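You operate a simulated robot arm through the tools that you are given. There is no shell and no other tool. Be economical: measure what you need, move in short steps, check, and stop when the job is done.

Carry out the task below with a simulated robot arm. There is one attempt and no reset: what you move stays moved.

TASK
Swing the antenna arm out, clamp it and stand the puck on it.
Fine: free the clamp knob first; the puck antenna goes on last, in the middle of the plate.
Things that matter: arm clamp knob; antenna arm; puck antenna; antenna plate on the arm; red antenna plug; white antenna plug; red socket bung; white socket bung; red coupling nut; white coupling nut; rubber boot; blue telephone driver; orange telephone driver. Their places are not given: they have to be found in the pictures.

It is judged by the outcome, as a careful person would: the job done as asked, and still so three seconds after it is handed in. It fails if anything else is knocked over, pushed out of place, dropped, spilled or broken.

THE ROBOT
A 7-joint arm with a two-finger parallel gripper, fixed in place. Base frame: the origin is at the foot of the arm, x ahead of it, y to its left, z up; the work surface is at about z = 0.82. Lengths are in m, angles in degrees, forces in N, time in s.
With the tool pointing down near the work surface it reaches from about 0.3 to 0.7 m from the base axis. Its first joint turns from -66.0 to 66.0 degrees. Payload 1.57 kg.
Tool frame: the origin (TCP) lies between the finger pads and is the grasp point; the fingertips stand 0.03 m ahead of it; z points along the fingers, y is the line along which they close. The gripper opens to 0.11 m. The fingers are 0.024 m wide and 0.012 m thick; the gripper's body (0.048 by 0.112 m) begins 0.078 m behind the TCP.
Orientation is told as [roll, pitch, yaw] about the base's x, y, z axes, in that order, counted from this pose: with the fingers straight down and closing along the base's y, the tool's x points along the base's -x, its y along +y and its z along -z.

THE INTERFACE
- The arm moves only by the tool move_arm. Its argument "series" is a list of rows, each an object (a shift or turn left out is 0, a gripper value left out holds the last) with "slide": the shift along the base's x, y, z in m, a list of three; "turn": the turn, a rotation vector about the base's x, y, z in degrees, a list of three. In form: [{"slide": [dx, dy, dz], "turn": [ax, ay, az]}, ...]. A call has 1 to 8 rows; each row is the pose to reach, as a shift and turn from the pose commanded when the call began. "hand" is the opening, from 0 (shut) to 1 (fully open), set as the call begins (left out, the last holds). A row lasts 0.2 s, in which the tool goes at most 0.05 m and 8.6 degrees; a call with a longer step from one row to the next is refused whole, and so is a gripper value outside its range. A pose out of reach is approached as far as the arm can. The call stops where the force on the tool passes 70 N (or 10 N more than at its start, if that is more) or the arm is blocked; 0.2 s more then pass. The fingers move at their own pace (about 0.108 m/s each) and stop on an object; they squeeze with about 42 N. The grip force told is the motor's: it shows also when the fingers shut on nothing. Time passes only in rows, and 0.2 s behind the last, so rows that repeat a pose let the fingers close. It gives the time, the measured TCP pose, the force on the tool (base axes), the opening and the grip force at its end, in the units of the frame above (readings bear some noise).
- Cameras (640 x 400 px; columns grow to the right, rows downward): "scene" is fixed at [0.1544, -0.3807, 1.4191]; the picture's right is [0.86, -0.51, 0.00], its down [-0.21, -0.35, -0.91] and it looks along [0.46, 0.79, -0.41] (base axes); focal length 323 px, centre (320, 200). "wrist" rides on the gripper at [-0.036, 0, -0.08] in the tool frame; the picture's right is [0.00, -1.00, 0.00], its down [0.97, 0.00, -0.24] and it looks along [0.24, 0.00, 0.97] (tool axes); focal length 218 px, centre (320, 200).
- capture(camera): a new picture of that camera. No time passes.
- locate(camera, pixels): for up to 12 pixels [column, row] of the newest picture of that camera ("zoom" is the newest enlarged one), the place [x, y, z] in the base frame of the surface seen there, good to about 0.002 m. No time passes.
- zoom(camera, box): a new picture of the part [left, top, right, bottom] of that camera's present view, enlarged. No time passes.
- job_done(): hands the job in; it is judged then, once.

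Work in short steps. Measure before you move; look again where a grasp or a placing could have gone wrong, and mend it. You have 80 turns and 46 pictures in all, the two below and enlarged ones among them. Open the gripper and draw the arm clear of the work before you hand the job in, unless the task says otherwise; then end with one line.

The tools are called after "Call:" by a JSON object that holds its "method" and its "body". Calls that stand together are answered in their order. move_arm: Moves the arm, as the interface text tells. Its arguments: {"type":"object","properties":{"series":{"type":"array","items":{"type":"object","properties":{"slide":{"type":"array","items":{"type":"number"}},"turn":{"type":"array","items":{"type":"number"}}}}},"hand":{"type":"number"}},"required":["series"]} The other tools are called the same way: capture (camera) takes a picture; locate (camera, pixels) gives the place of the surface under pixels of a picture; zoom (camera, box) takes an enlarged picture of a part of a camera's view; job_done () hands the job in.

At the start:

```text
t: 0.0
tool_pos: [0.2964, 0.1458, 1.2972]
tool_rot: [0.0, 0.0, 0.0]
ft_force: [0.1, 0.4, 0.4]
finger_gap: 0.1102
gripper_force: 0.0
```

scene: 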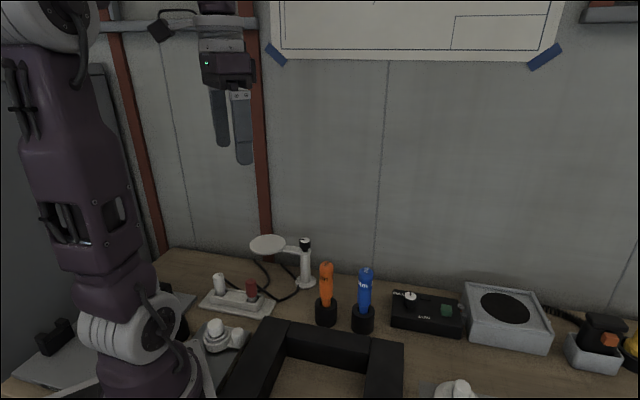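
wrist: 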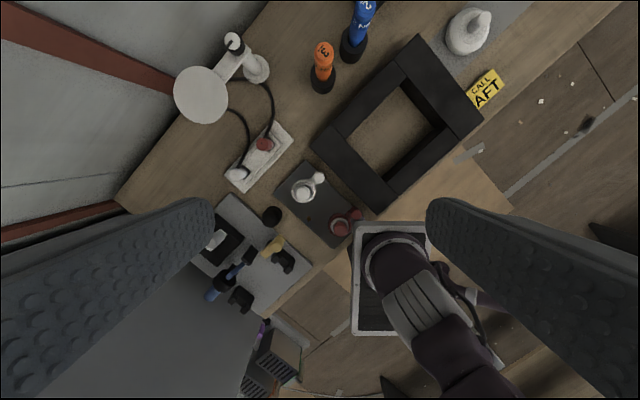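

The antenna arm with plate appears at scene (285,245). I enlarge that area and the wrist view.

Call:
{"method": "zoom", "body": {"camera": "scene", "box": [190, 220, 350, 320]}}

Call:
{"method": "zoom", "body": {"camera": "wrist", "box": [160, 10, 400, 160]}}

Call:
{"method": "zoom", "body": {"camera": "wrist", "box": [180, 130, 420, 280]}}

```text
4.00 times, centred on (270, 270) of scene
```

zoom: 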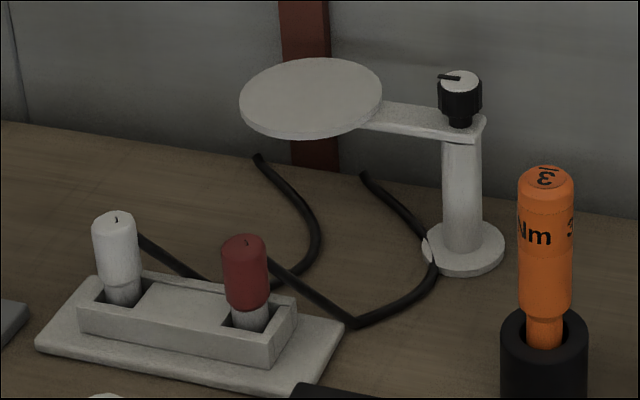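

```text
2.67 times, centred on (280, 85) of wrist
```

zoom: 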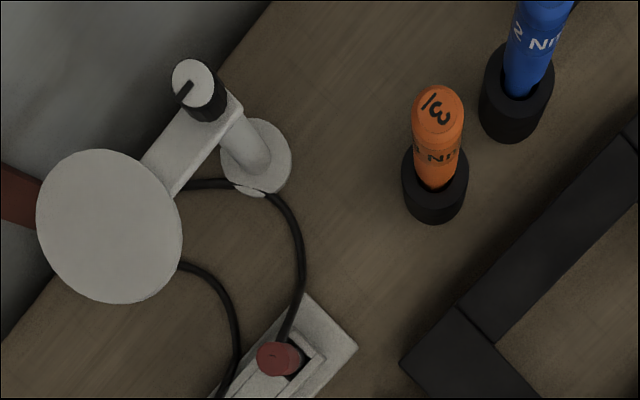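

```text
2.67 times, centred on (300, 205) of wrist
```

zoom: 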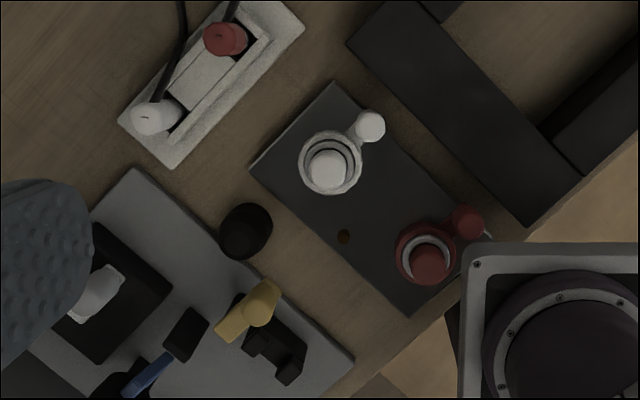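

Call:
{"method": "zoom", "body": {"camera": "wrist", "box": [400, 0, 520, 75]}}

Call:
{"method": "locate", "body": {"camera": "wrist", "pixels": [[201, 95], [175, 95], [228, 95], [201, 123], [201, 67], [234, 42], [258, 66], [247, 78], [228, 67], [468, 45], [480, 18], [323, 48]]}}

Call:
{"method": "zoom", "body": {"camera": "scene", "box": [380, 280, 640, 400]}}

Call:
{"method": "locate", "body": {"camera": "scene", "pixels": [[305, 240], [268, 245], [300, 248], [307, 282], [305, 265], [326, 265], [366, 270], [505, 308], [410, 297], [446, 310], [455, 388], [280, 290]]}}

```text
5.33 times, centred on (460, 38) of wrist
```

zoom: 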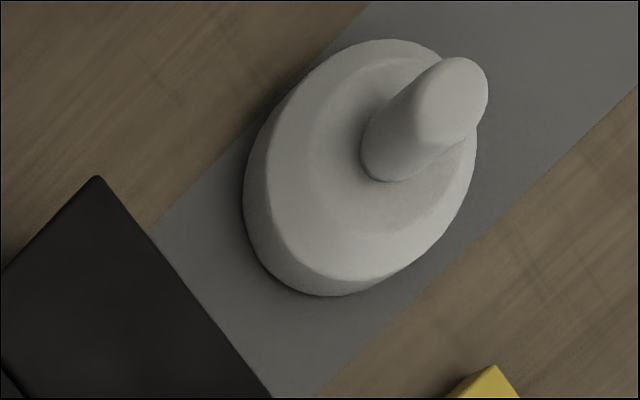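

```text
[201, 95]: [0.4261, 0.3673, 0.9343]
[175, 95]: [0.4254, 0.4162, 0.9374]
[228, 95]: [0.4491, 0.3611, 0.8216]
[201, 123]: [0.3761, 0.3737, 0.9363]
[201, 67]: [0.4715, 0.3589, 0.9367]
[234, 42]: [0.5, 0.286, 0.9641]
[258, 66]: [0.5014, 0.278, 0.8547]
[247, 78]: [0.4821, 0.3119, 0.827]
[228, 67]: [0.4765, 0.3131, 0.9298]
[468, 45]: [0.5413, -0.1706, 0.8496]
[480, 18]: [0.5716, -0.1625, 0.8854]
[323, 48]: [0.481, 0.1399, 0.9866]
```

```text
2.46 times, centred on (510, 340) of scene
```

zoom: 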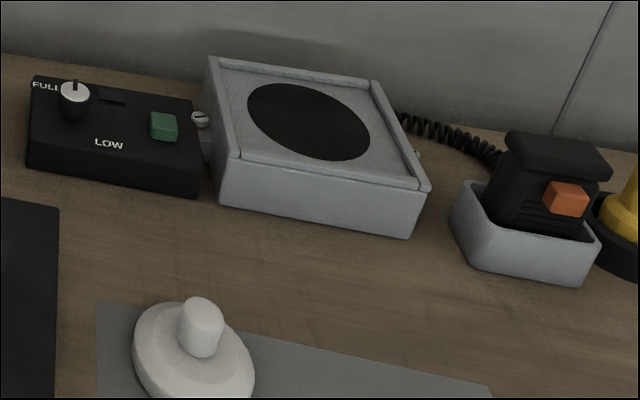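

```text
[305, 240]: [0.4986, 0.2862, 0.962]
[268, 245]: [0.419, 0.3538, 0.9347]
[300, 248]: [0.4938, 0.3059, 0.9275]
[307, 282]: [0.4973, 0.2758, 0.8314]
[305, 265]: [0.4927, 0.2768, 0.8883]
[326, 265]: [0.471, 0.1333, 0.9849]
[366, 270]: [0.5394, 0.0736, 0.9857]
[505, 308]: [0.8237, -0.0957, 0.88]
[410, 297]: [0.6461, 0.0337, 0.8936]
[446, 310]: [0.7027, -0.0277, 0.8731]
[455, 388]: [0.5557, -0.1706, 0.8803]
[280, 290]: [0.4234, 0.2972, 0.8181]
```

Call:
{"method": "zoom", "body": {"camera": "scene", "box": [280, 230, 328, 300]}}

Call:
{"method": "zoom", "body": {"camera": "wrist", "box": [210, 20, 290, 100]}}

Call:
{"method": "locate", "body": {"camera": "wrist", "pixels": [[252, 82], [248, 80], [267, 62], [266, 74], [120, 195], [264, 6], [262, 58], [70, 60]]}}

```text
5.71 times, centred on (304, 265) of scene
```

zoom: 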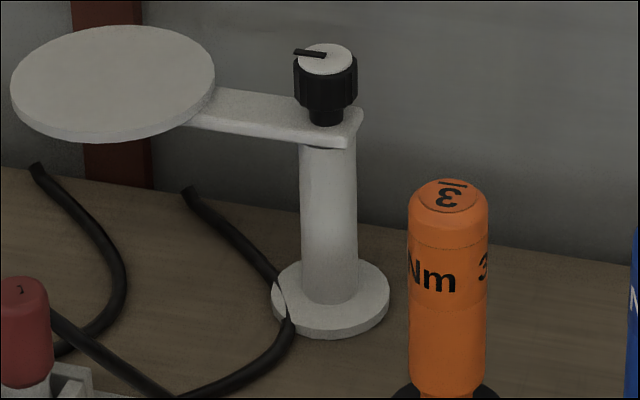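

```text
5.00 times, centred on (250, 60) of wrist
```

zoom: 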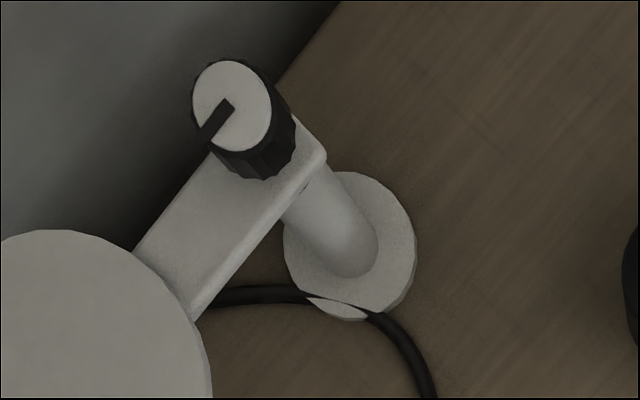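

```text
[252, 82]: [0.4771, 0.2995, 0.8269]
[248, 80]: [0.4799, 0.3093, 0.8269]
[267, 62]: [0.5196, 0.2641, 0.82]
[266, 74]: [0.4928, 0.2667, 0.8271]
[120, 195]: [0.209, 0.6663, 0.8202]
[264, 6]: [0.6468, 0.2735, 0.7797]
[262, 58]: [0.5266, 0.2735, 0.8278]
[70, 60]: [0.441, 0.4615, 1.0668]
```

The knob is near (0.499,0.286), top z≈0.963, and the arm lies roughly along the wall. I go above for a close look.

Call:
{"method": "move_arm", "body": {"series": [{"slide": [0.027, 0.021, -0.028]}, {"slide": [0.055, 0.042, -0.056]}, {"slide": [0.082, 0.063, -0.084]}, {"slide": [0.11, 0.084, -0.112]}, {"slide": [0.137, 0.105, -0.14]}, {"slide": [0.164, 0.124, -0.167]}, {"slide": [0.18, 0.14, -0.19]}]}}

Call:
{"method": "capture", "body": {"camera": "wrist"}}

```text
t: 1.6
tool_pos: [0.4776, 0.2849, 1.1076]
tool_rot: [0.0, 0.0, 0.0]
ft_force: [0.4, -0.8, 0.4]
finger_gap: 0.1097
gripper_force: 0.1
```

```text
36 pictures are left
```

wrist: 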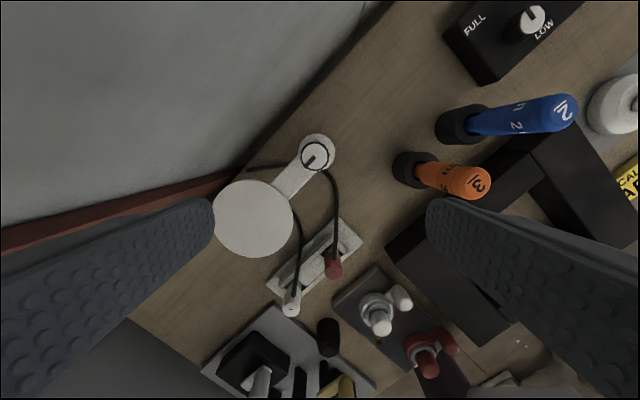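

Call:
{"method": "zoom", "body": {"camera": "wrist", "box": [200, 110, 360, 270]}}

Call:
{"method": "locate", "body": {"camera": "wrist", "pixels": [[314, 155], [304, 157], [326, 152], [316, 147], [253, 218], [214, 218], [292, 218], [253, 182], [253, 255], [334, 265], [291, 303], [296, 178]]}}

```text
2.50 times, centred on (280, 190) of wrist
```

zoom: 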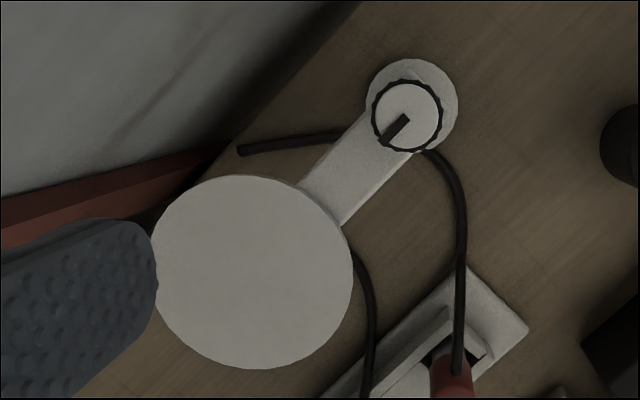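

```text
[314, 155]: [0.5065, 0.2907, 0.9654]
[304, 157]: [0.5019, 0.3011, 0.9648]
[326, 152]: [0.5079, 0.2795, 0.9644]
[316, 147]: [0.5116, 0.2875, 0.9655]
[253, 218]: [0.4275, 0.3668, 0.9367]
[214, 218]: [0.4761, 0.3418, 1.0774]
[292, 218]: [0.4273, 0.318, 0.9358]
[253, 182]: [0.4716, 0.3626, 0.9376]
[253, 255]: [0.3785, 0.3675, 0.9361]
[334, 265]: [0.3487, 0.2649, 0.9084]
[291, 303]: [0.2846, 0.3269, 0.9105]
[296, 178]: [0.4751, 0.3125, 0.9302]
```

Knob axis ≈(0.505,0.290), about 0.028 wide, top 0.965. I rotate to yaw −60 above it, half open, staying above the knob.

Call:
{"method": "move_arm", "body": {"hand": 0.6, "series": [{"slide": [0.004, 0.001, -0.01], "turn": [0, 0, -8]}, {"slide": [0.008, 0.001, -0.02], "turn": [0, 0, -16]}, {"slide": [0.012, 0.002, -0.03], "turn": [0, 0, -24]}, {"slide": [0.016, 0.002, -0.04], "turn": [0, 0, -32]}, {"slide": [0.02, 0.003, -0.05], "turn": [0, 0, -40]}, {"slide": [0.024, 0.003, -0.06], "turn": [0, 0, -48]}, {"slide": [0.028, 0.004, -0.07], "turn": [0, 0, -56]}, {"slide": [0.0283, 0.0042, -0.087], "turn": [0, 0, -60]}]}}

Call:
{"method": "capture", "body": {"camera": "wrist"}}

Call:
{"method": "capture", "body": {"camera": "scene"}}

```text
t: 3.4
tool_pos: [0.5061, 0.2879, 1.0222]
tool_rot: [0.0, 0.0, -60.2]
ft_force: [-0.6, -0.3, 0.5]
finger_gap: 0.0659
gripper_force: 0.0
```

```text
34 pictures are left
```

wrist: 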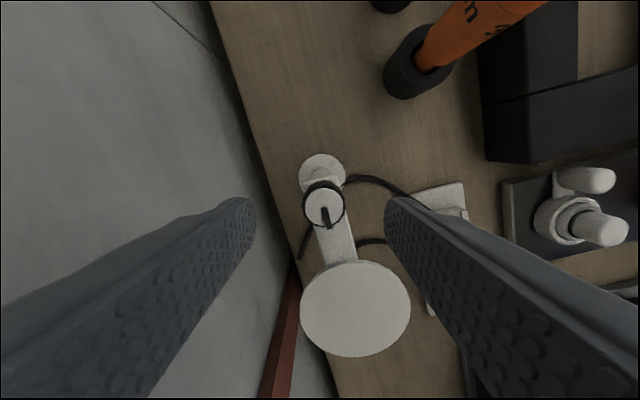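

```text
33 pictures are left
```

scene: 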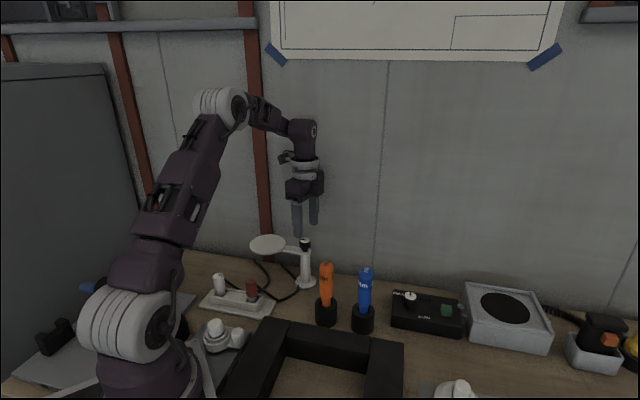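

Call:
{"method": "locate", "body": {"camera": "wrist", "pixels": [[324, 197], [308, 204], [340, 203], [318, 192], [326, 220], [355, 307], [313, 215], [341, 230]]}}

```text
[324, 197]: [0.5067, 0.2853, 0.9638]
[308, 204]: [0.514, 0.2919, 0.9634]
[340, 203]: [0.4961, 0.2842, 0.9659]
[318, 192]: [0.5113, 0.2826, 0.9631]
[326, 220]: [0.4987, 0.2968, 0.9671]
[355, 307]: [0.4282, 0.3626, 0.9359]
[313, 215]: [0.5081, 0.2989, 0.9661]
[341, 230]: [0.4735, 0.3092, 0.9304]
```

TCP is centred on the knob (0.505,0.288). I descend 0.052 and close.

Call:
{"method": "move_arm", "body": {"series": [{"slide": [-0.0005, 0, -0.03]}, {"slide": [-0.0005, 0, -0.052]}, {"slide": [-0.0005, 0, -0.052]}]}}

Call:
{"method": "move_arm", "body": {"hand": 0.0, "series": [{}, {}, {}]}}

Call:
{"method": "capture", "body": {"camera": "wrist"}}

```text
t: 4.2
tool_pos: [0.5069, 0.2889, 0.9692]
tool_rot: [0.0, 0.1, -60.0]
ft_force: [0.2, -0.1, -0.6]
finger_gap: 0.0658
gripper_force: 0.0
```

```text
t: 5.0
tool_pos: [0.5044, 0.2879, 0.9692]
tool_rot: [-0.6, 0.0, -60.0]
ft_force: [-34.3, -21.2, 4.5]
finger_gap: 0.0302
gripper_force: 40.1
```

```text
32 pictures are left
```

wrist: 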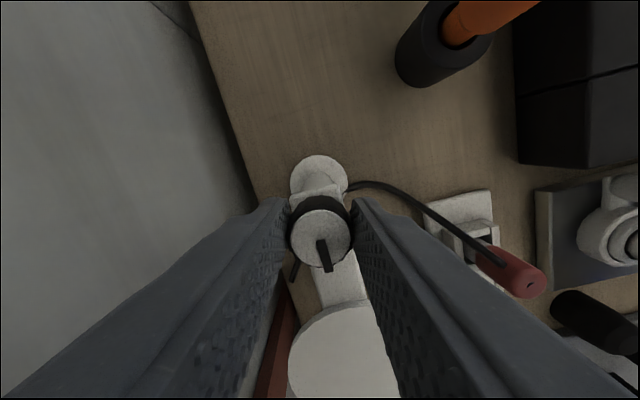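

Gripped (0.030), but with a side force of 40 N along the closing line; I shift the command by about 3 mm to relieve it.

Call:
{"method": "move_arm", "body": {"series": [{"slide": [-0.0025, -0.0014, 0]}, {"slide": [-0.0025, -0.0014, 0]}]}}

```text
t: 5.6
tool_pos: [0.5037, 0.2877, 0.969]
tool_rot: [0.0, 0.0, -60.0]
ft_force: [-15.6, -6.8, -12.4]
finger_gap: 0.0303
gripper_force: 39.6
```

Call:
{"method": "move_arm", "body": {"series": [{"slide": [-0.0012, -0.0006, 0.0003]}, {"slide": [-0.0012, -0.0006, 0.0003], "turn": [0, 0, 7]}, {"slide": [-0.0012, -0.0006, 0.0003], "turn": [0, 0, 14]}, {"slide": [-0.0012, -0.0006, 0.0003], "turn": [0, 0, 20]}]}}

Call:
{"method": "capture", "body": {"camera": "wrist"}}

```text
t: 6.6
tool_pos: [0.504, 0.2876, 0.9691]
tool_rot: [0.4, -0.1, -39.9]
ft_force: [23.6, 15.4, -17.7]
finger_gap: 0.0301
gripper_force: 39.4
```

```text
31 pictures are left
```

wrist: 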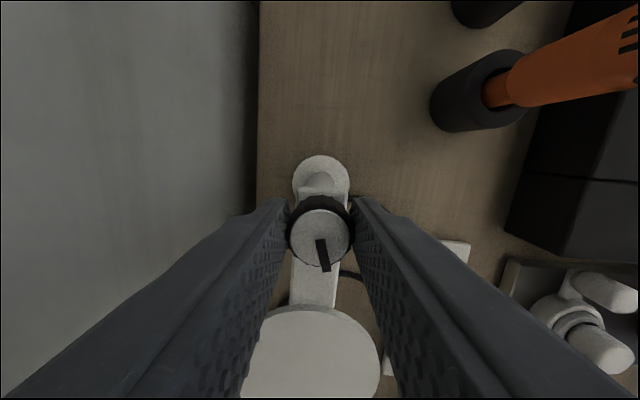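

The pointer turns with the gripper and the arm stays; I continue counter-clockwise, with about 0.8 mm taken back.

Call:
{"method": "move_arm", "body": {"series": [{"slide": [0.0009, 0.0005, 0.0005], "turn": [0, 0, 8]}, {"slide": [0.0009, 0.0005, 0.0005], "turn": [0, 0, 16]}, {"slide": [0.0009, 0.0005, 0.0005], "turn": [0, 0, 24]}, {"slide": [0.0009, 0.0005, 0.0005], "turn": [0, 0, 32]}, {"slide": [0.0009, 0.0005, 0.0005], "turn": [0, 0, 40]}, {"slide": [0.0009, 0.0005, 0.0005], "turn": [0, 0, 48]}]}}

Call:
{"method": "capture", "body": {"camera": "wrist"}}

```text
t: 8.0
tool_pos: [0.5029, 0.2897, 0.9707]
tool_rot: [0.5, -0.3, 8.1]
ft_force: [22.9, 30.1, -7.9]
finger_gap: 0.0304
gripper_force: 39.3
```

```text
30 pictures are left
```

wrist: 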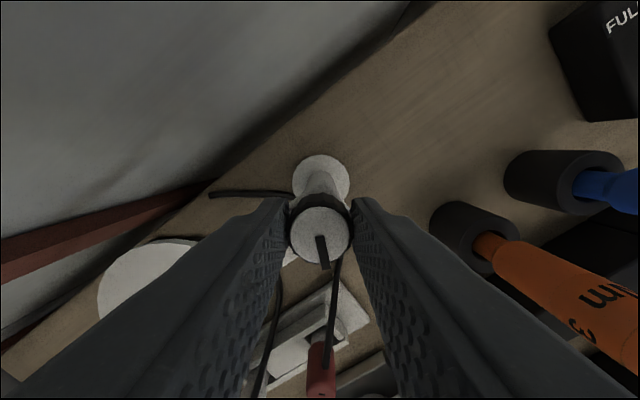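

Call:
{"method": "move_arm", "body": {"series": [{"slide": [0.0012, 0.0014, 0.0], "turn": [0, 0, 8]}, {"slide": [0.0012, 0.0014, 0.0], "turn": [0, 0, 16]}, {"slide": [0.0012, 0.0014, 0.0], "turn": [0, 0, 24]}, {"slide": [0.0012, 0.0014, 0.0], "turn": [0, 0, 32]}]}}

Call:
{"method": "zoom", "body": {"camera": "scene", "box": [240, 200, 370, 300]}}

```text
t: 9.0
tool_pos: [0.5025, 0.2883, 0.9707]
tool_rot: [0.2, 0.1, 40.1]
ft_force: [-6.5, 23.8, 9.1]
finger_gap: 0.0309
gripper_force: 39.8
```

```text
4.00 times, centred on (305, 250) of scene
```

zoom: 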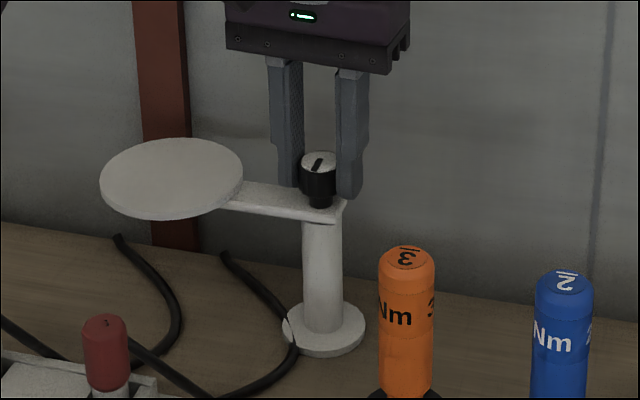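

Call:
{"method": "move_arm", "body": {"series": [{"slide": [0.0, 0.0014, 0.0], "turn": [0, 0, 8]}, {"slide": [0.0, 0.0014, 0.0], "turn": [0, 0, 16]}, {"slide": [0.0, 0.0014, 0.0], "turn": [0, 0, 20]}]}}

Call:
{"method": "move_arm", "body": {"hand": 0.55, "series": [{}, {}, {"slide": [0, 0, 0.03]}, {"slide": [0, 0, 0.06]}]}}

Call:
{"method": "capture", "body": {"camera": "wrist"}}

```text
t: 9.8
tool_pos: [0.5026, 0.2911, 0.9689]
tool_rot: [0.2, 0.2, 60.0]
ft_force: [-14.7, 19.3, 1.3]
finger_gap: 0.0304
gripper_force: 38.9
```

```text
t: 10.8
tool_pos: [0.5042, 0.2908, 1.0317]
tool_rot: [0.1, 0.0, 59.8]
ft_force: [-0.1, -1.0, -0.5]
finger_gap: 0.0607
gripper_force: 0.0
```

```text
28 pictures are left
```

wrist: 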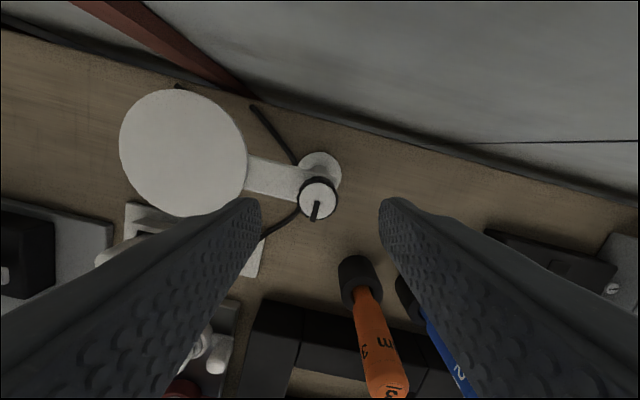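

The knob is turned 120° and the arm is still at its old heading. I measure the bar for gripping.

Call:
{"method": "zoom", "body": {"camera": "wrist", "box": [110, 80, 360, 236]}}

Call:
{"method": "locate", "body": {"camera": "wrist", "pixels": [[272, 164], [270, 178], [268, 191], [250, 157], [246, 188], [184, 153], [316, 197], [304, 168], [130, 130], [238, 175], [205, 95], [165, 208]]}}

```text
2.56 times, centred on (235, 158) of wrist
```

zoom: 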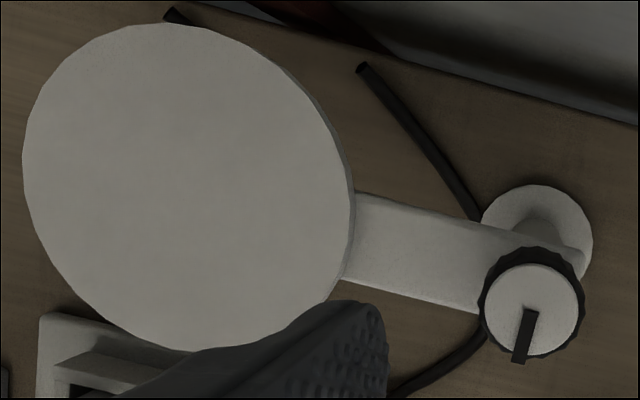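

```text
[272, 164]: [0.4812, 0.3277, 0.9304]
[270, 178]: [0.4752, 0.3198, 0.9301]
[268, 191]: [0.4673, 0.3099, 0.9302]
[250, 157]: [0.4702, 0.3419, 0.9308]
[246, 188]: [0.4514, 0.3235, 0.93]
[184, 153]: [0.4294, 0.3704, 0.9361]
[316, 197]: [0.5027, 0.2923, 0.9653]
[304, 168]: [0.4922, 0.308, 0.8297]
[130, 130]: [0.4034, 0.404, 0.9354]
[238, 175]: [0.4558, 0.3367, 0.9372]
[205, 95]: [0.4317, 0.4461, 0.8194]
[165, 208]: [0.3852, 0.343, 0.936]
```

Bar: width 0.023, top z 0.930, heading ≈134°. I turn to yaw −45 and move over the bar at radius 0.039.

Call:
{"method": "move_arm", "body": {"series": [{"slide": [-0.003, 0.003, 0], "turn": [0, 0, -8.4]}, {"slide": [-0.006, 0.006, 0], "turn": [0, 0, -16.8]}, {"slide": [-0.009, 0.009, 0], "turn": [0, 0, -25.2]}, {"slide": [-0.012, 0.012, 0], "turn": [0, 0, -33.6]}, {"slide": [-0.015, 0.015, 0], "turn": [0, 0, -42]}, {"slide": [-0.018, 0.018, 0], "turn": [0, 0, -50.4]}, {"slide": [-0.022, 0.022, 0], "turn": [0, 0, -58.8]}, {"slide": [-0.0258, 0.0257, 0], "turn": [0, 0, -67.2]}]}}

Call:
{"method": "move_arm", "body": {"series": [{"turn": [0, 0, -8.4]}, {"turn": [0, 0, -16.8]}, {"turn": [0, 0, -25.2]}, {"turn": [0, 0, -33.6]}, {"turn": [0, 0, -38.8]}, {"turn": [0, 0, -38.8], "slide": [0, 0, -0.02]}]}}

Call:
{"method": "capture", "body": {"camera": "wrist"}}

```text
t: 12.6
tool_pos: [0.4781, 0.316, 1.0293]
tool_rot: [0.1, 0.1, -7.4]
ft_force: [-0.1, 0.0, 0.4]
finger_gap: 0.0606
gripper_force: 0.0
```

```text
t: 14.0
tool_pos: [0.4766, 0.3151, 1.009]
tool_rot: [0.0, 0.0, -46.1]
ft_force: [-0.4, 0.2, 0.3]
finger_gap: 0.0605
gripper_force: 0.1
```

```text
26 pictures are left
```

wrist: 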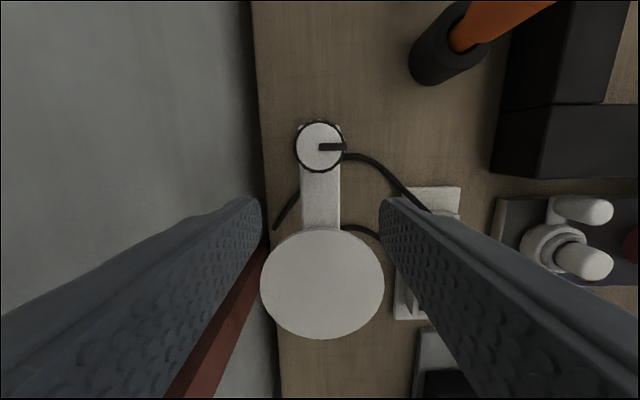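

Bar is centred between the fingers. I descend so the tips go 15 mm below the bar top, and close.

Call:
{"method": "move_arm", "body": {"series": [{"slide": [0, 0, -0.03]}, {"slide": [0, 0, -0.05]}, {"slide": [0, 0, -0.062]}, {"slide": [0, 0, -0.062]}]}}

Call:
{"method": "move_arm", "body": {"hand": 0.0, "series": [{}, {}, {}]}}

Call:
{"method": "zoom", "body": {"camera": "scene", "box": [240, 200, 370, 300]}}

```text
t: 15.0
tool_pos: [0.4767, 0.3154, 0.9463]
tool_rot: [0.1, 0.0, -46.0]
ft_force: [-0.2, -0.2, 0.5]
finger_gap: 0.0607
gripper_force: 0.1
```

```text
t: 15.8
tool_pos: [0.4761, 0.3152, 0.9456]
tool_rot: [-0.1, 0.0, -46.0]
ft_force: [-4.1, -4.1, -1.0]
finger_gap: 0.0298
gripper_force: 40.0
```

```text
4.00 times, centred on (305, 250) of scene
```

zoom: 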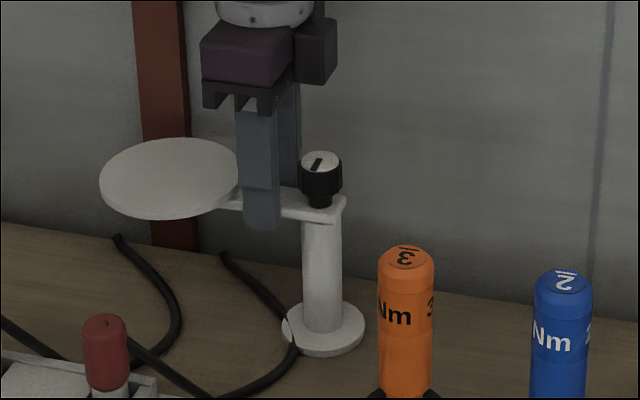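

Bar gripped cleanly with low side force. I swing it counter-clockwise about the post (away from the wall), 32° first.

Call:
{"method": "move_arm", "body": {"series": [{"slide": [-0.0034, -0.0041, 0], "turn": [0, 0, 8]}, {"slide": [-0.0062, -0.0087, 0], "turn": [0, 0, 16]}, {"slide": [-0.0083, -0.0135, 0], "turn": [0, 0, 24]}, {"slide": [-0.0097, -0.0187, 0], "turn": [0, 0, 32]}]}}

Call:
{"method": "zoom", "body": {"camera": "scene", "box": [240, 200, 370, 300]}}

```text
t: 16.8
tool_pos: [0.4673, 0.2985, 0.9472]
tool_rot: [0.3, 0.0, -13.8]
ft_force: [7.5, 14.9, -29.2]
finger_gap: 0.0296
gripper_force: 38.7
```

```text
4.00 times, centred on (305, 250) of scene
```

zoom: 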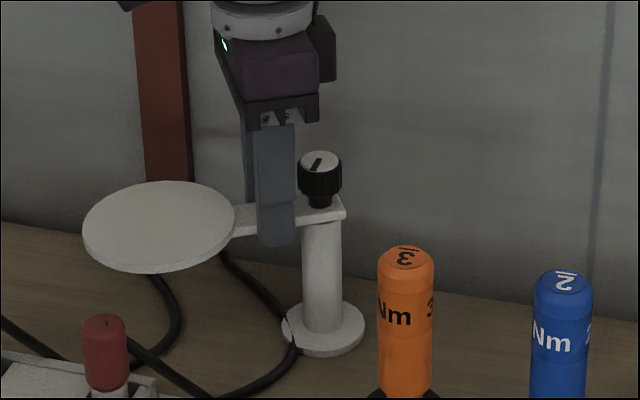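

It swings freely; I continue 48° more.

Call:
{"method": "move_arm", "body": {"series": [{"slide": [-0.0007, -0.0053, -0.0006], "turn": [0, 0, 8]}, {"slide": [-0.0007, -0.0106, -0.0006], "turn": [0, 0, 16]}, {"slide": [0.0001, -0.0159, -0.0006], "turn": [0, 0, 24]}, {"slide": [0.0016, -0.021, -0.0006], "turn": [0, 0, 32]}, {"slide": [0.0038, -0.0258, -0.0006], "turn": [0, 0, 40]}, {"slide": [0.0067, -0.0303, -0.0006], "turn": [0, 0, 48]}]}}

Call:
{"method": "capture", "body": {"camera": "scene"}}

```text
t: 18.2
tool_pos: [0.4733, 0.2683, 0.9477]
tool_rot: [0.2, 0.1, 34.4]
ft_force: [-13.6, 32.7, -6.8]
finger_gap: 0.0301
gripper_force: 39.5
```

```text
23 pictures are left
```

scene: 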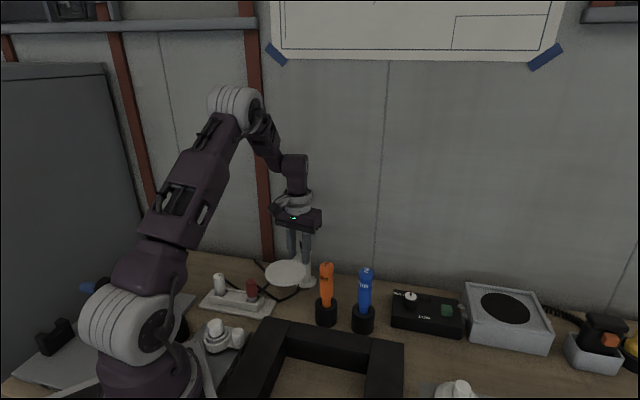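

Call:
{"method": "move_arm", "body": {"series": [{"slide": [0.0018, -0.0021, 0], "turn": [0, 0, 4]}, {"slide": [0.0035, -0.0041, 0], "turn": [0, 0, 8]}, {"slide": [0.0035, -0.0041, 0], "turn": [0, 0, 8]}]}}

Call:
{"method": "zoom", "body": {"camera": "scene", "box": [240, 200, 370, 300]}}

Call:
{"method": "capture", "body": {"camera": "wrist"}}

```text
t: 19.0
tool_pos: [0.4761, 0.2645, 0.948]
tool_rot: [0.1, -0.1, 42.3]
ft_force: [-24.1, 27.1, 11.4]
finger_gap: 0.0303
gripper_force: 39.7
```

```text
4.00 times, centred on (305, 250) of scene
```

zoom: 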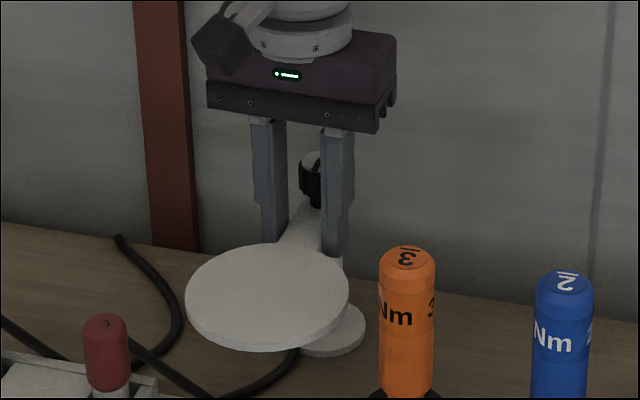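

```text
21 pictures are left
```

wrist: 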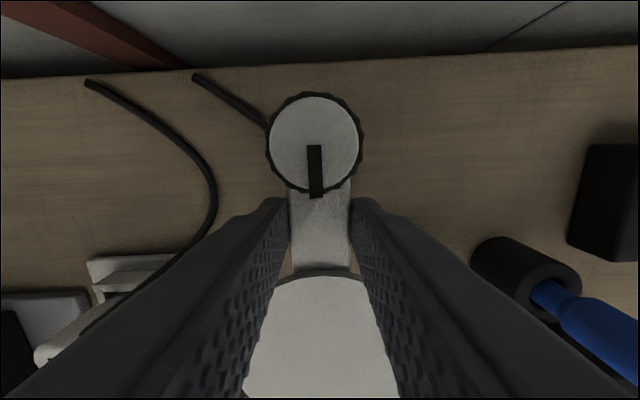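

The bar is now about 3° short of perpendicular to the wall, with steady friction-like resistance. I go 4° more and watch for a stop.

Call:
{"method": "move_arm", "body": {"series": [{"slide": [0.0019, -0.0019, 0], "turn": [0, 0, 4]}, {"slide": [0.0019, -0.0019, 0], "turn": [0, 0, 4]}]}}

```text
t: 19.6
tool_pos: [0.4756, 0.2648, 0.9467]
tool_rot: [0.4, -0.1, 46.0]
ft_force: [-28.6, 34.3, 22.9]
finger_gap: 0.0297
gripper_force: 38.9
```

Force rose to 45 N without translation, so a stop is likely here. I release and look.

Call:
{"method": "move_arm", "body": {"hand": 0.6, "series": [{}, {}, {"slide": [0, 0, 0.03]}, {"slide": [0, 0, 0.07]}]}}

Call:
{"method": "capture", "body": {"camera": "wrist"}}

```text
t: 20.6
tool_pos: [0.4789, 0.2589, 1.0189]
tool_rot: [0.0, 0.1, 45.9]
ft_force: [-0.1, -0.8, 0.6]
finger_gap: 0.0662
gripper_force: 0.0
```

```text
20 pictures are left
```

wrist: 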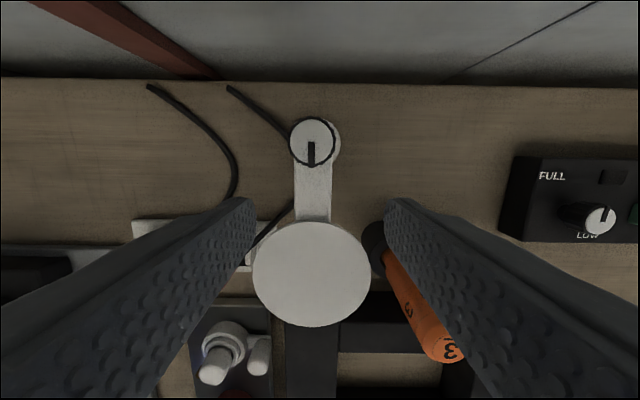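

Call:
{"method": "locate", "body": {"camera": "wrist", "pixels": [[312, 274], [256, 274], [368, 274], [312, 224], [312, 324], [312, 140], [297, 143], [330, 140], [316, 192], [447, 347], [404, 275], [375, 250]]}}

Call:
{"method": "zoom", "body": {"camera": "wrist", "box": [220, 100, 470, 356]}}

```text
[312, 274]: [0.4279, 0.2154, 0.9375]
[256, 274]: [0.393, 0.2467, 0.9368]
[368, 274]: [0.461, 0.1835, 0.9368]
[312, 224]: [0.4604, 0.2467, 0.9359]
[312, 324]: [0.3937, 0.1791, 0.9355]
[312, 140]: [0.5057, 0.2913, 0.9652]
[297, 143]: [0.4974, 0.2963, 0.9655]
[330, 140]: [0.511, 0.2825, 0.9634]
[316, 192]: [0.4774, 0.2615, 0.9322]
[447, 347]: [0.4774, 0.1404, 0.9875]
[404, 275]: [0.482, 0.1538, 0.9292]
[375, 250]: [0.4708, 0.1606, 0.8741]
```

```text
1.56 times, centred on (345, 228) of wrist
```

zoom: 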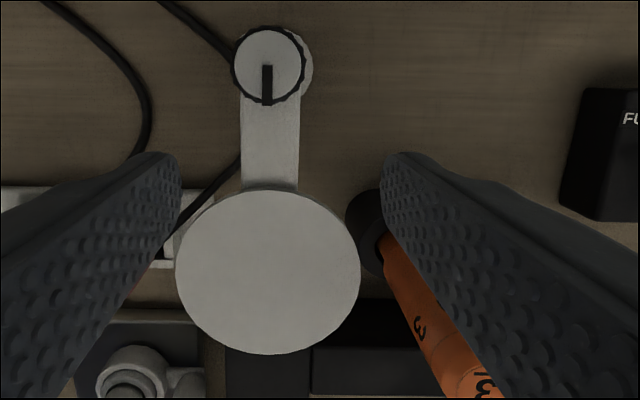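

Plate centre is now (0.4275,0.2135): arm heading ≈224.6°, 90° swung, and it stayed. Now I move over the knob at yaw +60 for clamping clockwise.

Call:
{"method": "move_arm", "body": {"series": [{"slide": [0.012, 0.014, 0.005], "turn": [0, 0, 7]}, {"slide": [0.0238, 0.0285, 0.005], "turn": [0, 0, 14]}, {"slide": [0.0238, 0.0285, 0.005], "turn": [0, 0, 14]}]}}

Call:
{"method": "capture", "body": {"camera": "wrist"}}

```text
t: 21.4
tool_pos: [0.5036, 0.288, 1.0236]
tool_rot: [-0.1, 0.1, 60.0]
ft_force: [-0.6, 0.1, -0.6]
finger_gap: 0.066
gripper_force: 0.1
```

```text
18 pictures are left
```

wrist: 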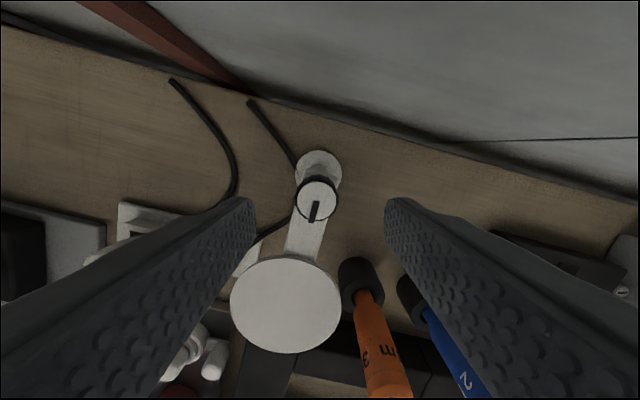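

Call:
{"method": "move_arm", "body": {"series": [{"slide": [0, 0, -0.03]}, {"slide": [0, 0, -0.0525]}, {"slide": [0, 0, -0.0525]}]}}

Call:
{"method": "move_arm", "body": {"hand": 0.0, "series": [{}, {}, {}]}}

```text
t: 22.2
tool_pos: [0.5046, 0.2902, 0.9688]
tool_rot: [0.0, 0.0, 60.0]
ft_force: [-0.1, 0.0, 0.2]
finger_gap: 0.066
gripper_force: 0.1
```

```text
t: 23.0
tool_pos: [0.5027, 0.2889, 0.9696]
tool_rot: [0.2, 0.2, 60.2]
ft_force: [-22.6, 10.5, 0.0]
finger_gap: 0.0305
gripper_force: 39.1
```

Small side force; I shift 1.5 mm and turn clockwise.

Call:
{"method": "move_arm", "body": {"series": [{"slide": [-0.0015, 0.0004, 0]}, {"slide": [-0.0015, 0.0, 0], "turn": [0, 0, -8]}, {"slide": [-0.0015, 0.0, 0], "turn": [0, 0, -16]}, {"slide": [-0.0015, 0.0, 0], "turn": [0, 0, -24]}, {"slide": [-0.0015, 0.0, 0], "turn": [0, 0, -32]}, {"slide": [-0.0015, -0.0005, 0], "turn": [0, 0, -40]}, {"slide": [-0.0015, -0.0005, 0], "turn": [0, 0, -48]}]}}

Call:
{"method": "move_arm", "body": {"series": [{"slide": [0, -0.0005, 0], "turn": [0, 0, -8]}, {"slide": [0, -0.0005, 0], "turn": [0, 0, -16]}, {"slide": [0, -0.0005, 0], "turn": [0, 0, -24]}, {"slide": [0, -0.0005, 0], "turn": [0, 0, -32]}, {"slide": [0, -0.0005, 0], "turn": [0, 0, -40]}, {"slide": [0, -0.0005, 0], "turn": [0, 0, -48]}]}}

Call:
{"method": "capture", "body": {"camera": "wrist"}}

```text
t: 24.6
tool_pos: [0.5023, 0.2899, 0.969]
tool_rot: [0.1, 0.0, 11.9]
ft_force: [-11.7, 16.7, -13.7]
finger_gap: 0.0302
gripper_force: 39.9
```

```text
t: 26.0
tool_pos: [0.5022, 0.2905, 0.9691]
tool_rot: [0.2, 0.0, -36.1]
ft_force: [-0.7, 25.5, 2.8]
finger_gap: 0.0302
gripper_force: 39.6
```

```text
17 pictures are left
```

wrist: 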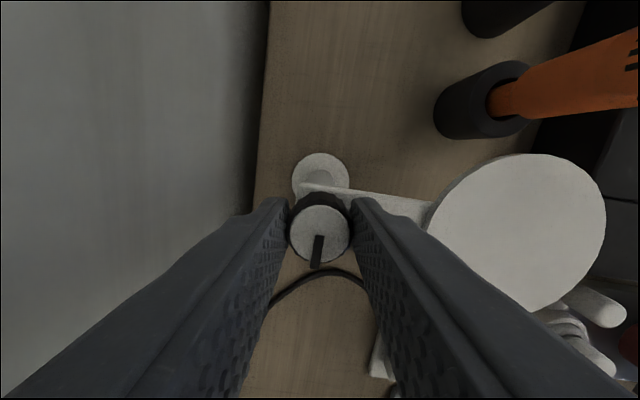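

Call:
{"method": "move_arm", "body": {"series": [{"slide": [0, 0, 0], "turn": [0, 0, -8]}, {"slide": [0, 0, 0], "turn": [0, 0, -16]}, {"slide": [0, 0, 0], "turn": [0, 0, -24]}, {"slide": [0, 0, 0], "turn": [0, 0, -30]}]}}

Call:
{"method": "capture", "body": {"camera": "wrist"}}

```text
t: 27.0
tool_pos: [0.5029, 0.2875, 0.9701]
tool_rot: [0.1, -0.2, -66.2]
ft_force: [14.3, 12.5, -4.1]
finger_gap: 0.0305
gripper_force: 39.7
```

```text
16 pictures are left
```

wrist: 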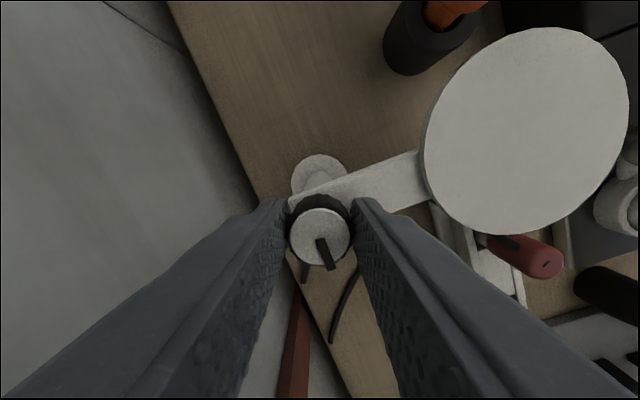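

The knob hit its tight end (pointer slipped in the grip at its original clamped angle). I release, rise, and check the arm.

Call:
{"method": "move_arm", "body": {"hand": 0.6, "series": [{}, {}, {"slide": [0, 0, 0.03]}, {"slide": [0, 0, 0.07]}, {"slide": [0, 0, 0.11], "turn": [0, 0, 8]}, {"slide": [-0.03, -0.03, 0.15], "turn": [0, 0, 16]}]}}

Call:
{"method": "capture", "body": {"camera": "wrist"}}

```text
refused: row 6 steps farther than a row can; nothing moved
```

```text
15 pictures are left
```

wrist: 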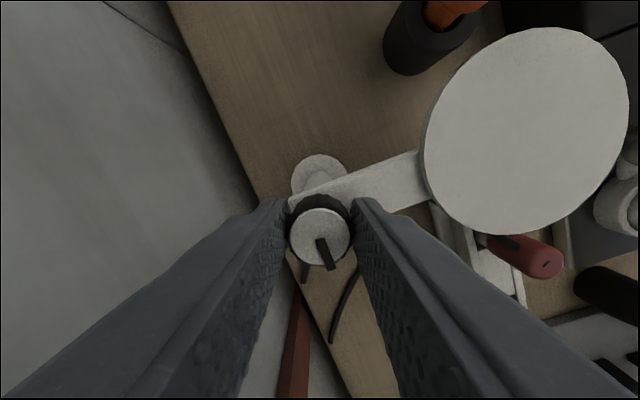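

Call:
{"method": "move_arm", "body": {"hand": 0.6, "series": [{}, {}, {"slide": [0, 0, 0.03]}, {"slide": [0, 0, 0.07]}, {"slide": [0, 0, 0.11], "turn": [0, 0, 8]}, {"slide": [-0.02, -0.02, 0.14], "turn": [0, 0, 16]}, {"slide": [-0.04, -0.04, 0.17], "turn": [0, 0, 24]}]}}

Call:
{"method": "capture", "body": {"camera": "wrist"}}

```text
t: 28.6
tool_pos: [0.4609, 0.2477, 1.1378]
tool_rot: [0.0, -0.1, -41.9]
ft_force: [0.1, -0.3, 0.0]
finger_gap: 0.0659
gripper_force: 0.0
```

```text
14 pictures are left
```

wrist: 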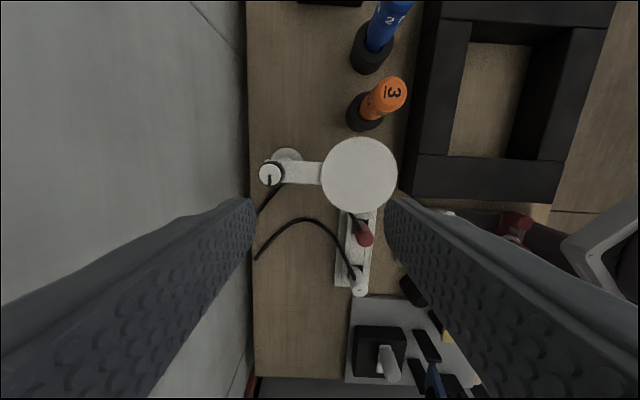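

Call:
{"method": "locate", "body": {"camera": "wrist", "pixels": [[359, 175], [324, 175], [394, 175], [359, 140], [359, 210], [270, 174], [302, 172], [390, 92]]}}

```text
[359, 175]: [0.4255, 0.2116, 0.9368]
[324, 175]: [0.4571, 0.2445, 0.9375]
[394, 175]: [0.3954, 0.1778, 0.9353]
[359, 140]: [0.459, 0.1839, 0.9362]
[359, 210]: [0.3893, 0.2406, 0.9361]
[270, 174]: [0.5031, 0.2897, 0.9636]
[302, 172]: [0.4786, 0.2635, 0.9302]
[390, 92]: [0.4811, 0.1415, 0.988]
```

Plate centre ≈(0.4255,0.2118), z 0.936. Next I fly to above the puck at about (0.55,−0.168).

Call:
{"method": "move_arm", "body": {"hand": 0.8, "series": [{"slide": [0.006, -0.048, 0.005], "turn": [0, 0, 8]}, {"slide": [0.012, -0.096, 0.01], "turn": [0, 0, 16]}, {"slide": [0.02, -0.144, 0.01], "turn": [0, 0, 24]}, {"slide": [0.028, -0.192, 0.01], "turn": [0, 0, 32]}, {"slide": [0.036, -0.24, 0.01], "turn": [0, 0, 40]}, {"slide": [0.046, -0.288, 0.01], "turn": [0, 0, 42]}, {"slide": [0.055, -0.336, 0.005], "turn": [0, 0, 42]}, {"slide": [0.065, -0.384, 0.0], "turn": [0, 0, 42]}]}}

Call:
{"method": "move_arm", "body": {"series": [{"slide": [0.01, -0.03, -0.02]}, {"slide": [0.01, -0.03, -0.05]}]}}

Call:
{"method": "capture", "body": {"camera": "wrist"}}

```text
t: 30.4
tool_pos: [0.5289, -0.1375, 1.1388]
tool_rot: [0.0, 0.0, 0.0]
ft_force: [-0.2, 0.6, 0.3]
finger_gap: 0.0883
gripper_force: 0.1
```

```text
t: 31.0
tool_pos: [0.5378, -0.1666, 1.0908]
tool_rot: [0.1, 0.0, 0.0]
ft_force: [-0.2, -0.2, 0.0]
finger_gap: 0.0881
gripper_force: 0.0
```

```text
13 pictures are left
```

wrist: 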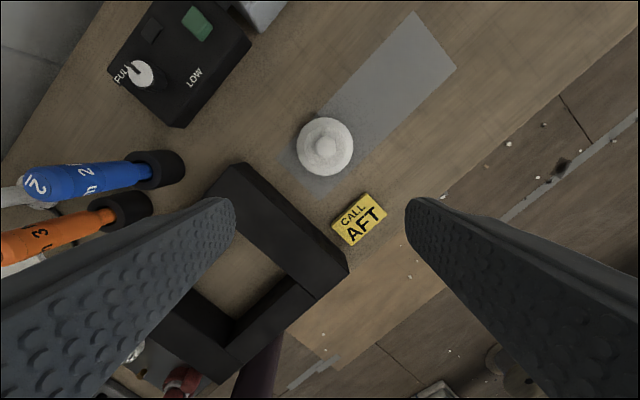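

Call:
{"method": "zoom", "body": {"camera": "wrist", "box": [270, 100, 380, 210]}}

Call:
{"method": "locate", "body": {"camera": "wrist", "pixels": [[325, 146], [317, 147], [334, 147], [325, 138], [299, 147], [352, 147], [324, 120], [324, 174], [310, 147], [340, 147], [324, 130], [324, 164]]}}

```text
3.64 times, centred on (325, 155) of wrist
```

zoom: 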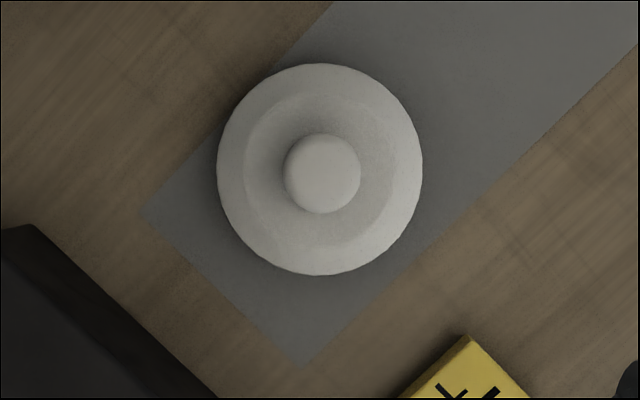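

```text
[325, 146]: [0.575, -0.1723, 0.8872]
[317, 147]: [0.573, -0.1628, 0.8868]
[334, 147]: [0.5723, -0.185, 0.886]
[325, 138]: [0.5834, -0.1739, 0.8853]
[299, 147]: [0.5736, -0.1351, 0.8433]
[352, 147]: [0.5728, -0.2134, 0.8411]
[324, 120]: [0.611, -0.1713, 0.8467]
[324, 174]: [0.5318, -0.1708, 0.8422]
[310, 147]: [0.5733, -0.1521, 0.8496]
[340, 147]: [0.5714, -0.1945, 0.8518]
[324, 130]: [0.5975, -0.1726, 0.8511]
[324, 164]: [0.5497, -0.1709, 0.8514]
```

Puck axis ≈(0.572,−0.173), stub about 0.022 wide from 0.855 to 0.888. I position above it.

Call:
{"method": "move_arm", "body": {"hand": 0.6, "series": [{"slide": [0.018, -0.004, -0.04]}, {"slide": [0.0355, -0.0085, -0.08]}, {"slide": [0.0355, -0.0085, -0.12]}, {"slide": [0.0355, -0.0085, -0.14]}, {"slide": [0.0355, -0.0085, -0.14]}]}}

Call:
{"method": "capture", "body": {"camera": "wrist"}}

```text
t: 32.2
tool_pos: [0.5726, -0.1763, 0.9507]
tool_rot: [0.0, 0.0, 0.0]
ft_force: [0.1, 0.4, 0.2]
finger_gap: 0.0659
gripper_force: 0.1
```

```text
11 pictures are left
```

wrist: 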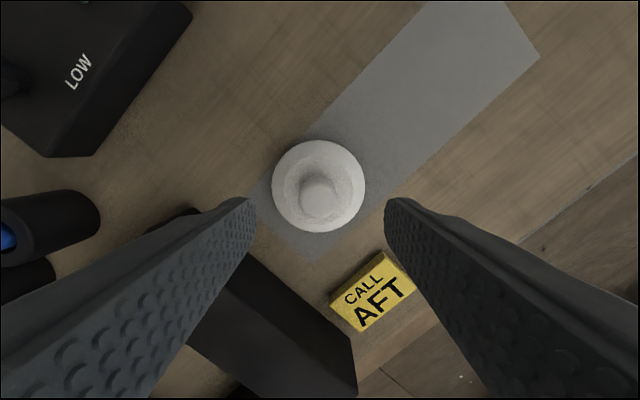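

Call:
{"method": "locate", "body": {"camera": "wrist", "pixels": [[319, 185], [319, 175], [304, 186], [334, 186], [240, 270], [262, 268], [195, 212], [276, 185], [364, 185], [318, 141], [318, 231]]}}

```text
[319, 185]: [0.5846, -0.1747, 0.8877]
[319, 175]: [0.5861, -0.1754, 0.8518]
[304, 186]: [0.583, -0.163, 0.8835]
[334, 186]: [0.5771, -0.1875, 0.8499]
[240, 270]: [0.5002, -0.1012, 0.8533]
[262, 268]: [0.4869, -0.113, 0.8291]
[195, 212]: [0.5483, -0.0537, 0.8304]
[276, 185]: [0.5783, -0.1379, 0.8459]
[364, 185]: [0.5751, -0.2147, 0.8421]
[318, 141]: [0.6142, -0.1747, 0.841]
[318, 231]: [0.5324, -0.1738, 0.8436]
```

Puck centre (0.573,−0.175), well aligned and fingers clear of the frame. I descend 0.061 and grip the stub.

Call:
{"method": "move_arm", "body": {"series": [{"slide": [0, -0.001, -0.03]}, {"slide": [0, -0.001, -0.05]}, {"slide": [0, -0.001, -0.061]}, {"slide": [0, -0.001, -0.061]}]}}

Call:
{"method": "move_arm", "body": {"hand": 0.0, "series": [{}, {}, {}]}}

Call:
{"method": "move_arm", "body": {"series": [{"slide": [0, 0, 0.02]}, {"slide": [0, 0, 0.06]}, {"slide": [0, 0, 0.1]}]}}

Call:
{"method": "capture", "body": {"camera": "wrist"}}

```text
t: 33.2
tool_pos: [0.5728, -0.1761, 0.888]
tool_rot: [0.0, 0.0, 0.0]
ft_force: [0.0, 0.0, 0.2]
finger_gap: 0.0661
gripper_force: 0.1
```

```text
t: 34.0
tool_pos: [0.5729, -0.1756, 0.8883]
tool_rot: [0.0, 0.0, 0.0]
ft_force: [-0.7, -0.1, -0.2]
finger_gap: 0.0265
gripper_force: 37.1
```

```text
t: 34.8
tool_pos: [0.5729, -0.1721, 0.9911]
tool_rot: [0.0, 0.0, 0.0]
ft_force: [0.9, 0.2, -2.2]
finger_gap: 0.0265
gripper_force: 37.3
```

```text
10 pictures are left
```

wrist: 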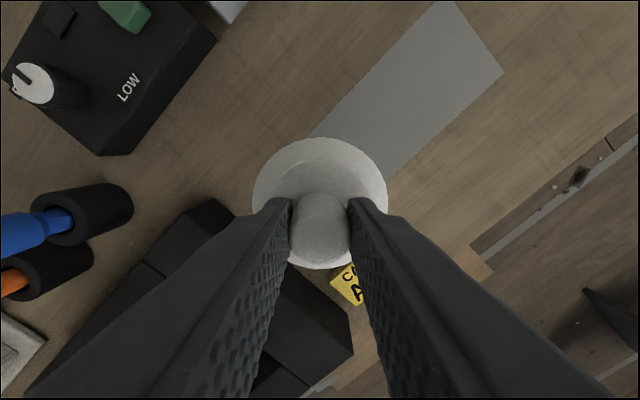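

The puck is held firmly (gap 0.0265). I lift and carry it over the drivers toward the plate.

Call:
{"method": "move_arm", "body": {"series": [{"slide": [0, 0, 0.04]}, {"slide": [0, 0, 0.08]}, {"slide": [0, 0, 0.12]}, {"slide": [-0.005, 0.015, 0.145]}, {"slide": [-0.018, 0.05, 0.145]}, {"slide": [-0.033, 0.09, 0.145]}, {"slide": [-0.048, 0.13, 0.145]}, {"slide": [-0.063, 0.17, 0.145]}]}}

Call:
{"method": "move_arm", "body": {"series": [{"slide": [-0.015, 0.04, 0]}, {"slide": [-0.03, 0.08, 0]}, {"slide": [-0.045, 0.12, 0]}, {"slide": [-0.06, 0.16, 0]}, {"slide": [-0.075, 0.195, 0]}, {"slide": [-0.0835, 0.2158, 0]}, {"slide": [-0.0835, 0.2158, -0.03]}, {"slide": [-0.0835, 0.2158, -0.06]}]}}

Call:
{"method": "capture", "body": {"camera": "wrist"}}

Call:
{"method": "zoom", "body": {"camera": "scene", "box": [210, 170, 370, 300]}}

```text
t: 36.6
tool_pos: [0.5102, -0.0049, 1.1337]
tool_rot: [-0.1, -0.1, -0.1]
ft_force: [0.2, 0.2, -1.9]
finger_gap: 0.0267
gripper_force: 37.3
```

```text
t: 38.4
tool_pos: [0.4282, 0.2099, 1.0729]
tool_rot: [-0.1, 0.0, 0.0]
ft_force: [0.4, -0.1, -1.6]
finger_gap: 0.0265
gripper_force: 37.2
```

```text
9 pictures are left
```

wrist: 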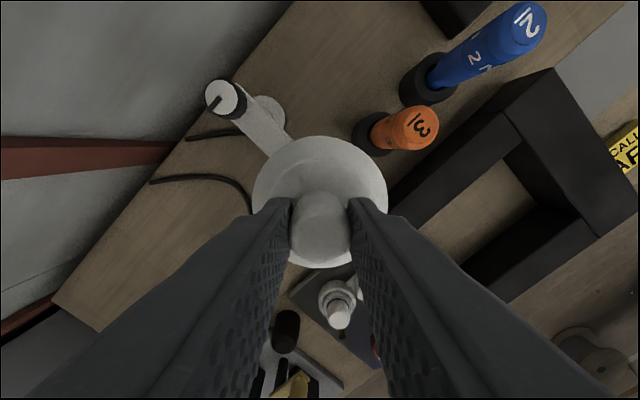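

```text
3.08 times, centred on (290, 235) of scene
```

zoom: 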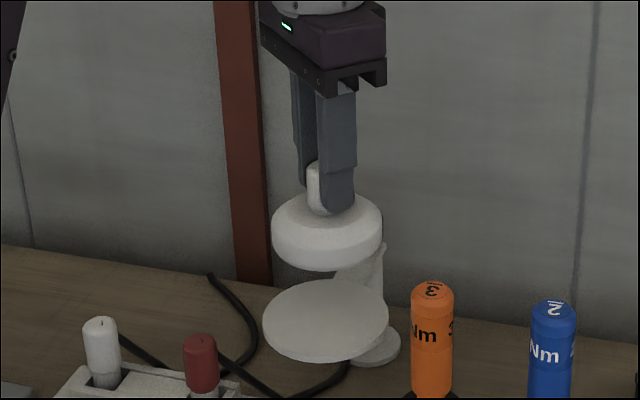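

Puck is over the plate, laterally aligned in the scene. I lower gently to just at contact height.

Call:
{"method": "move_arm", "body": {"series": [{"slide": [0, 0, -0.03]}, {"slide": [0, 0, -0.055]}, {"slide": [0, 0, -0.066]}, {"slide": [0, 0, -0.066]}]}}

Call:
{"method": "zoom", "body": {"camera": "scene", "box": [240, 210, 340, 300]}}

```text
t: 39.4
tool_pos: [0.4284, 0.2111, 1.0075]
tool_rot: [0.1, -0.1, 0.0]
ft_force: [-0.1, -0.5, -3.2]
finger_gap: 0.0264
gripper_force: 36.8
```

```text
4.44 times, centred on (290, 255) of scene
```

zoom: 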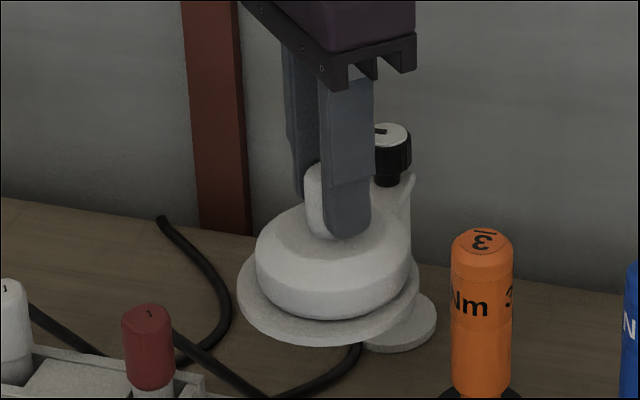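

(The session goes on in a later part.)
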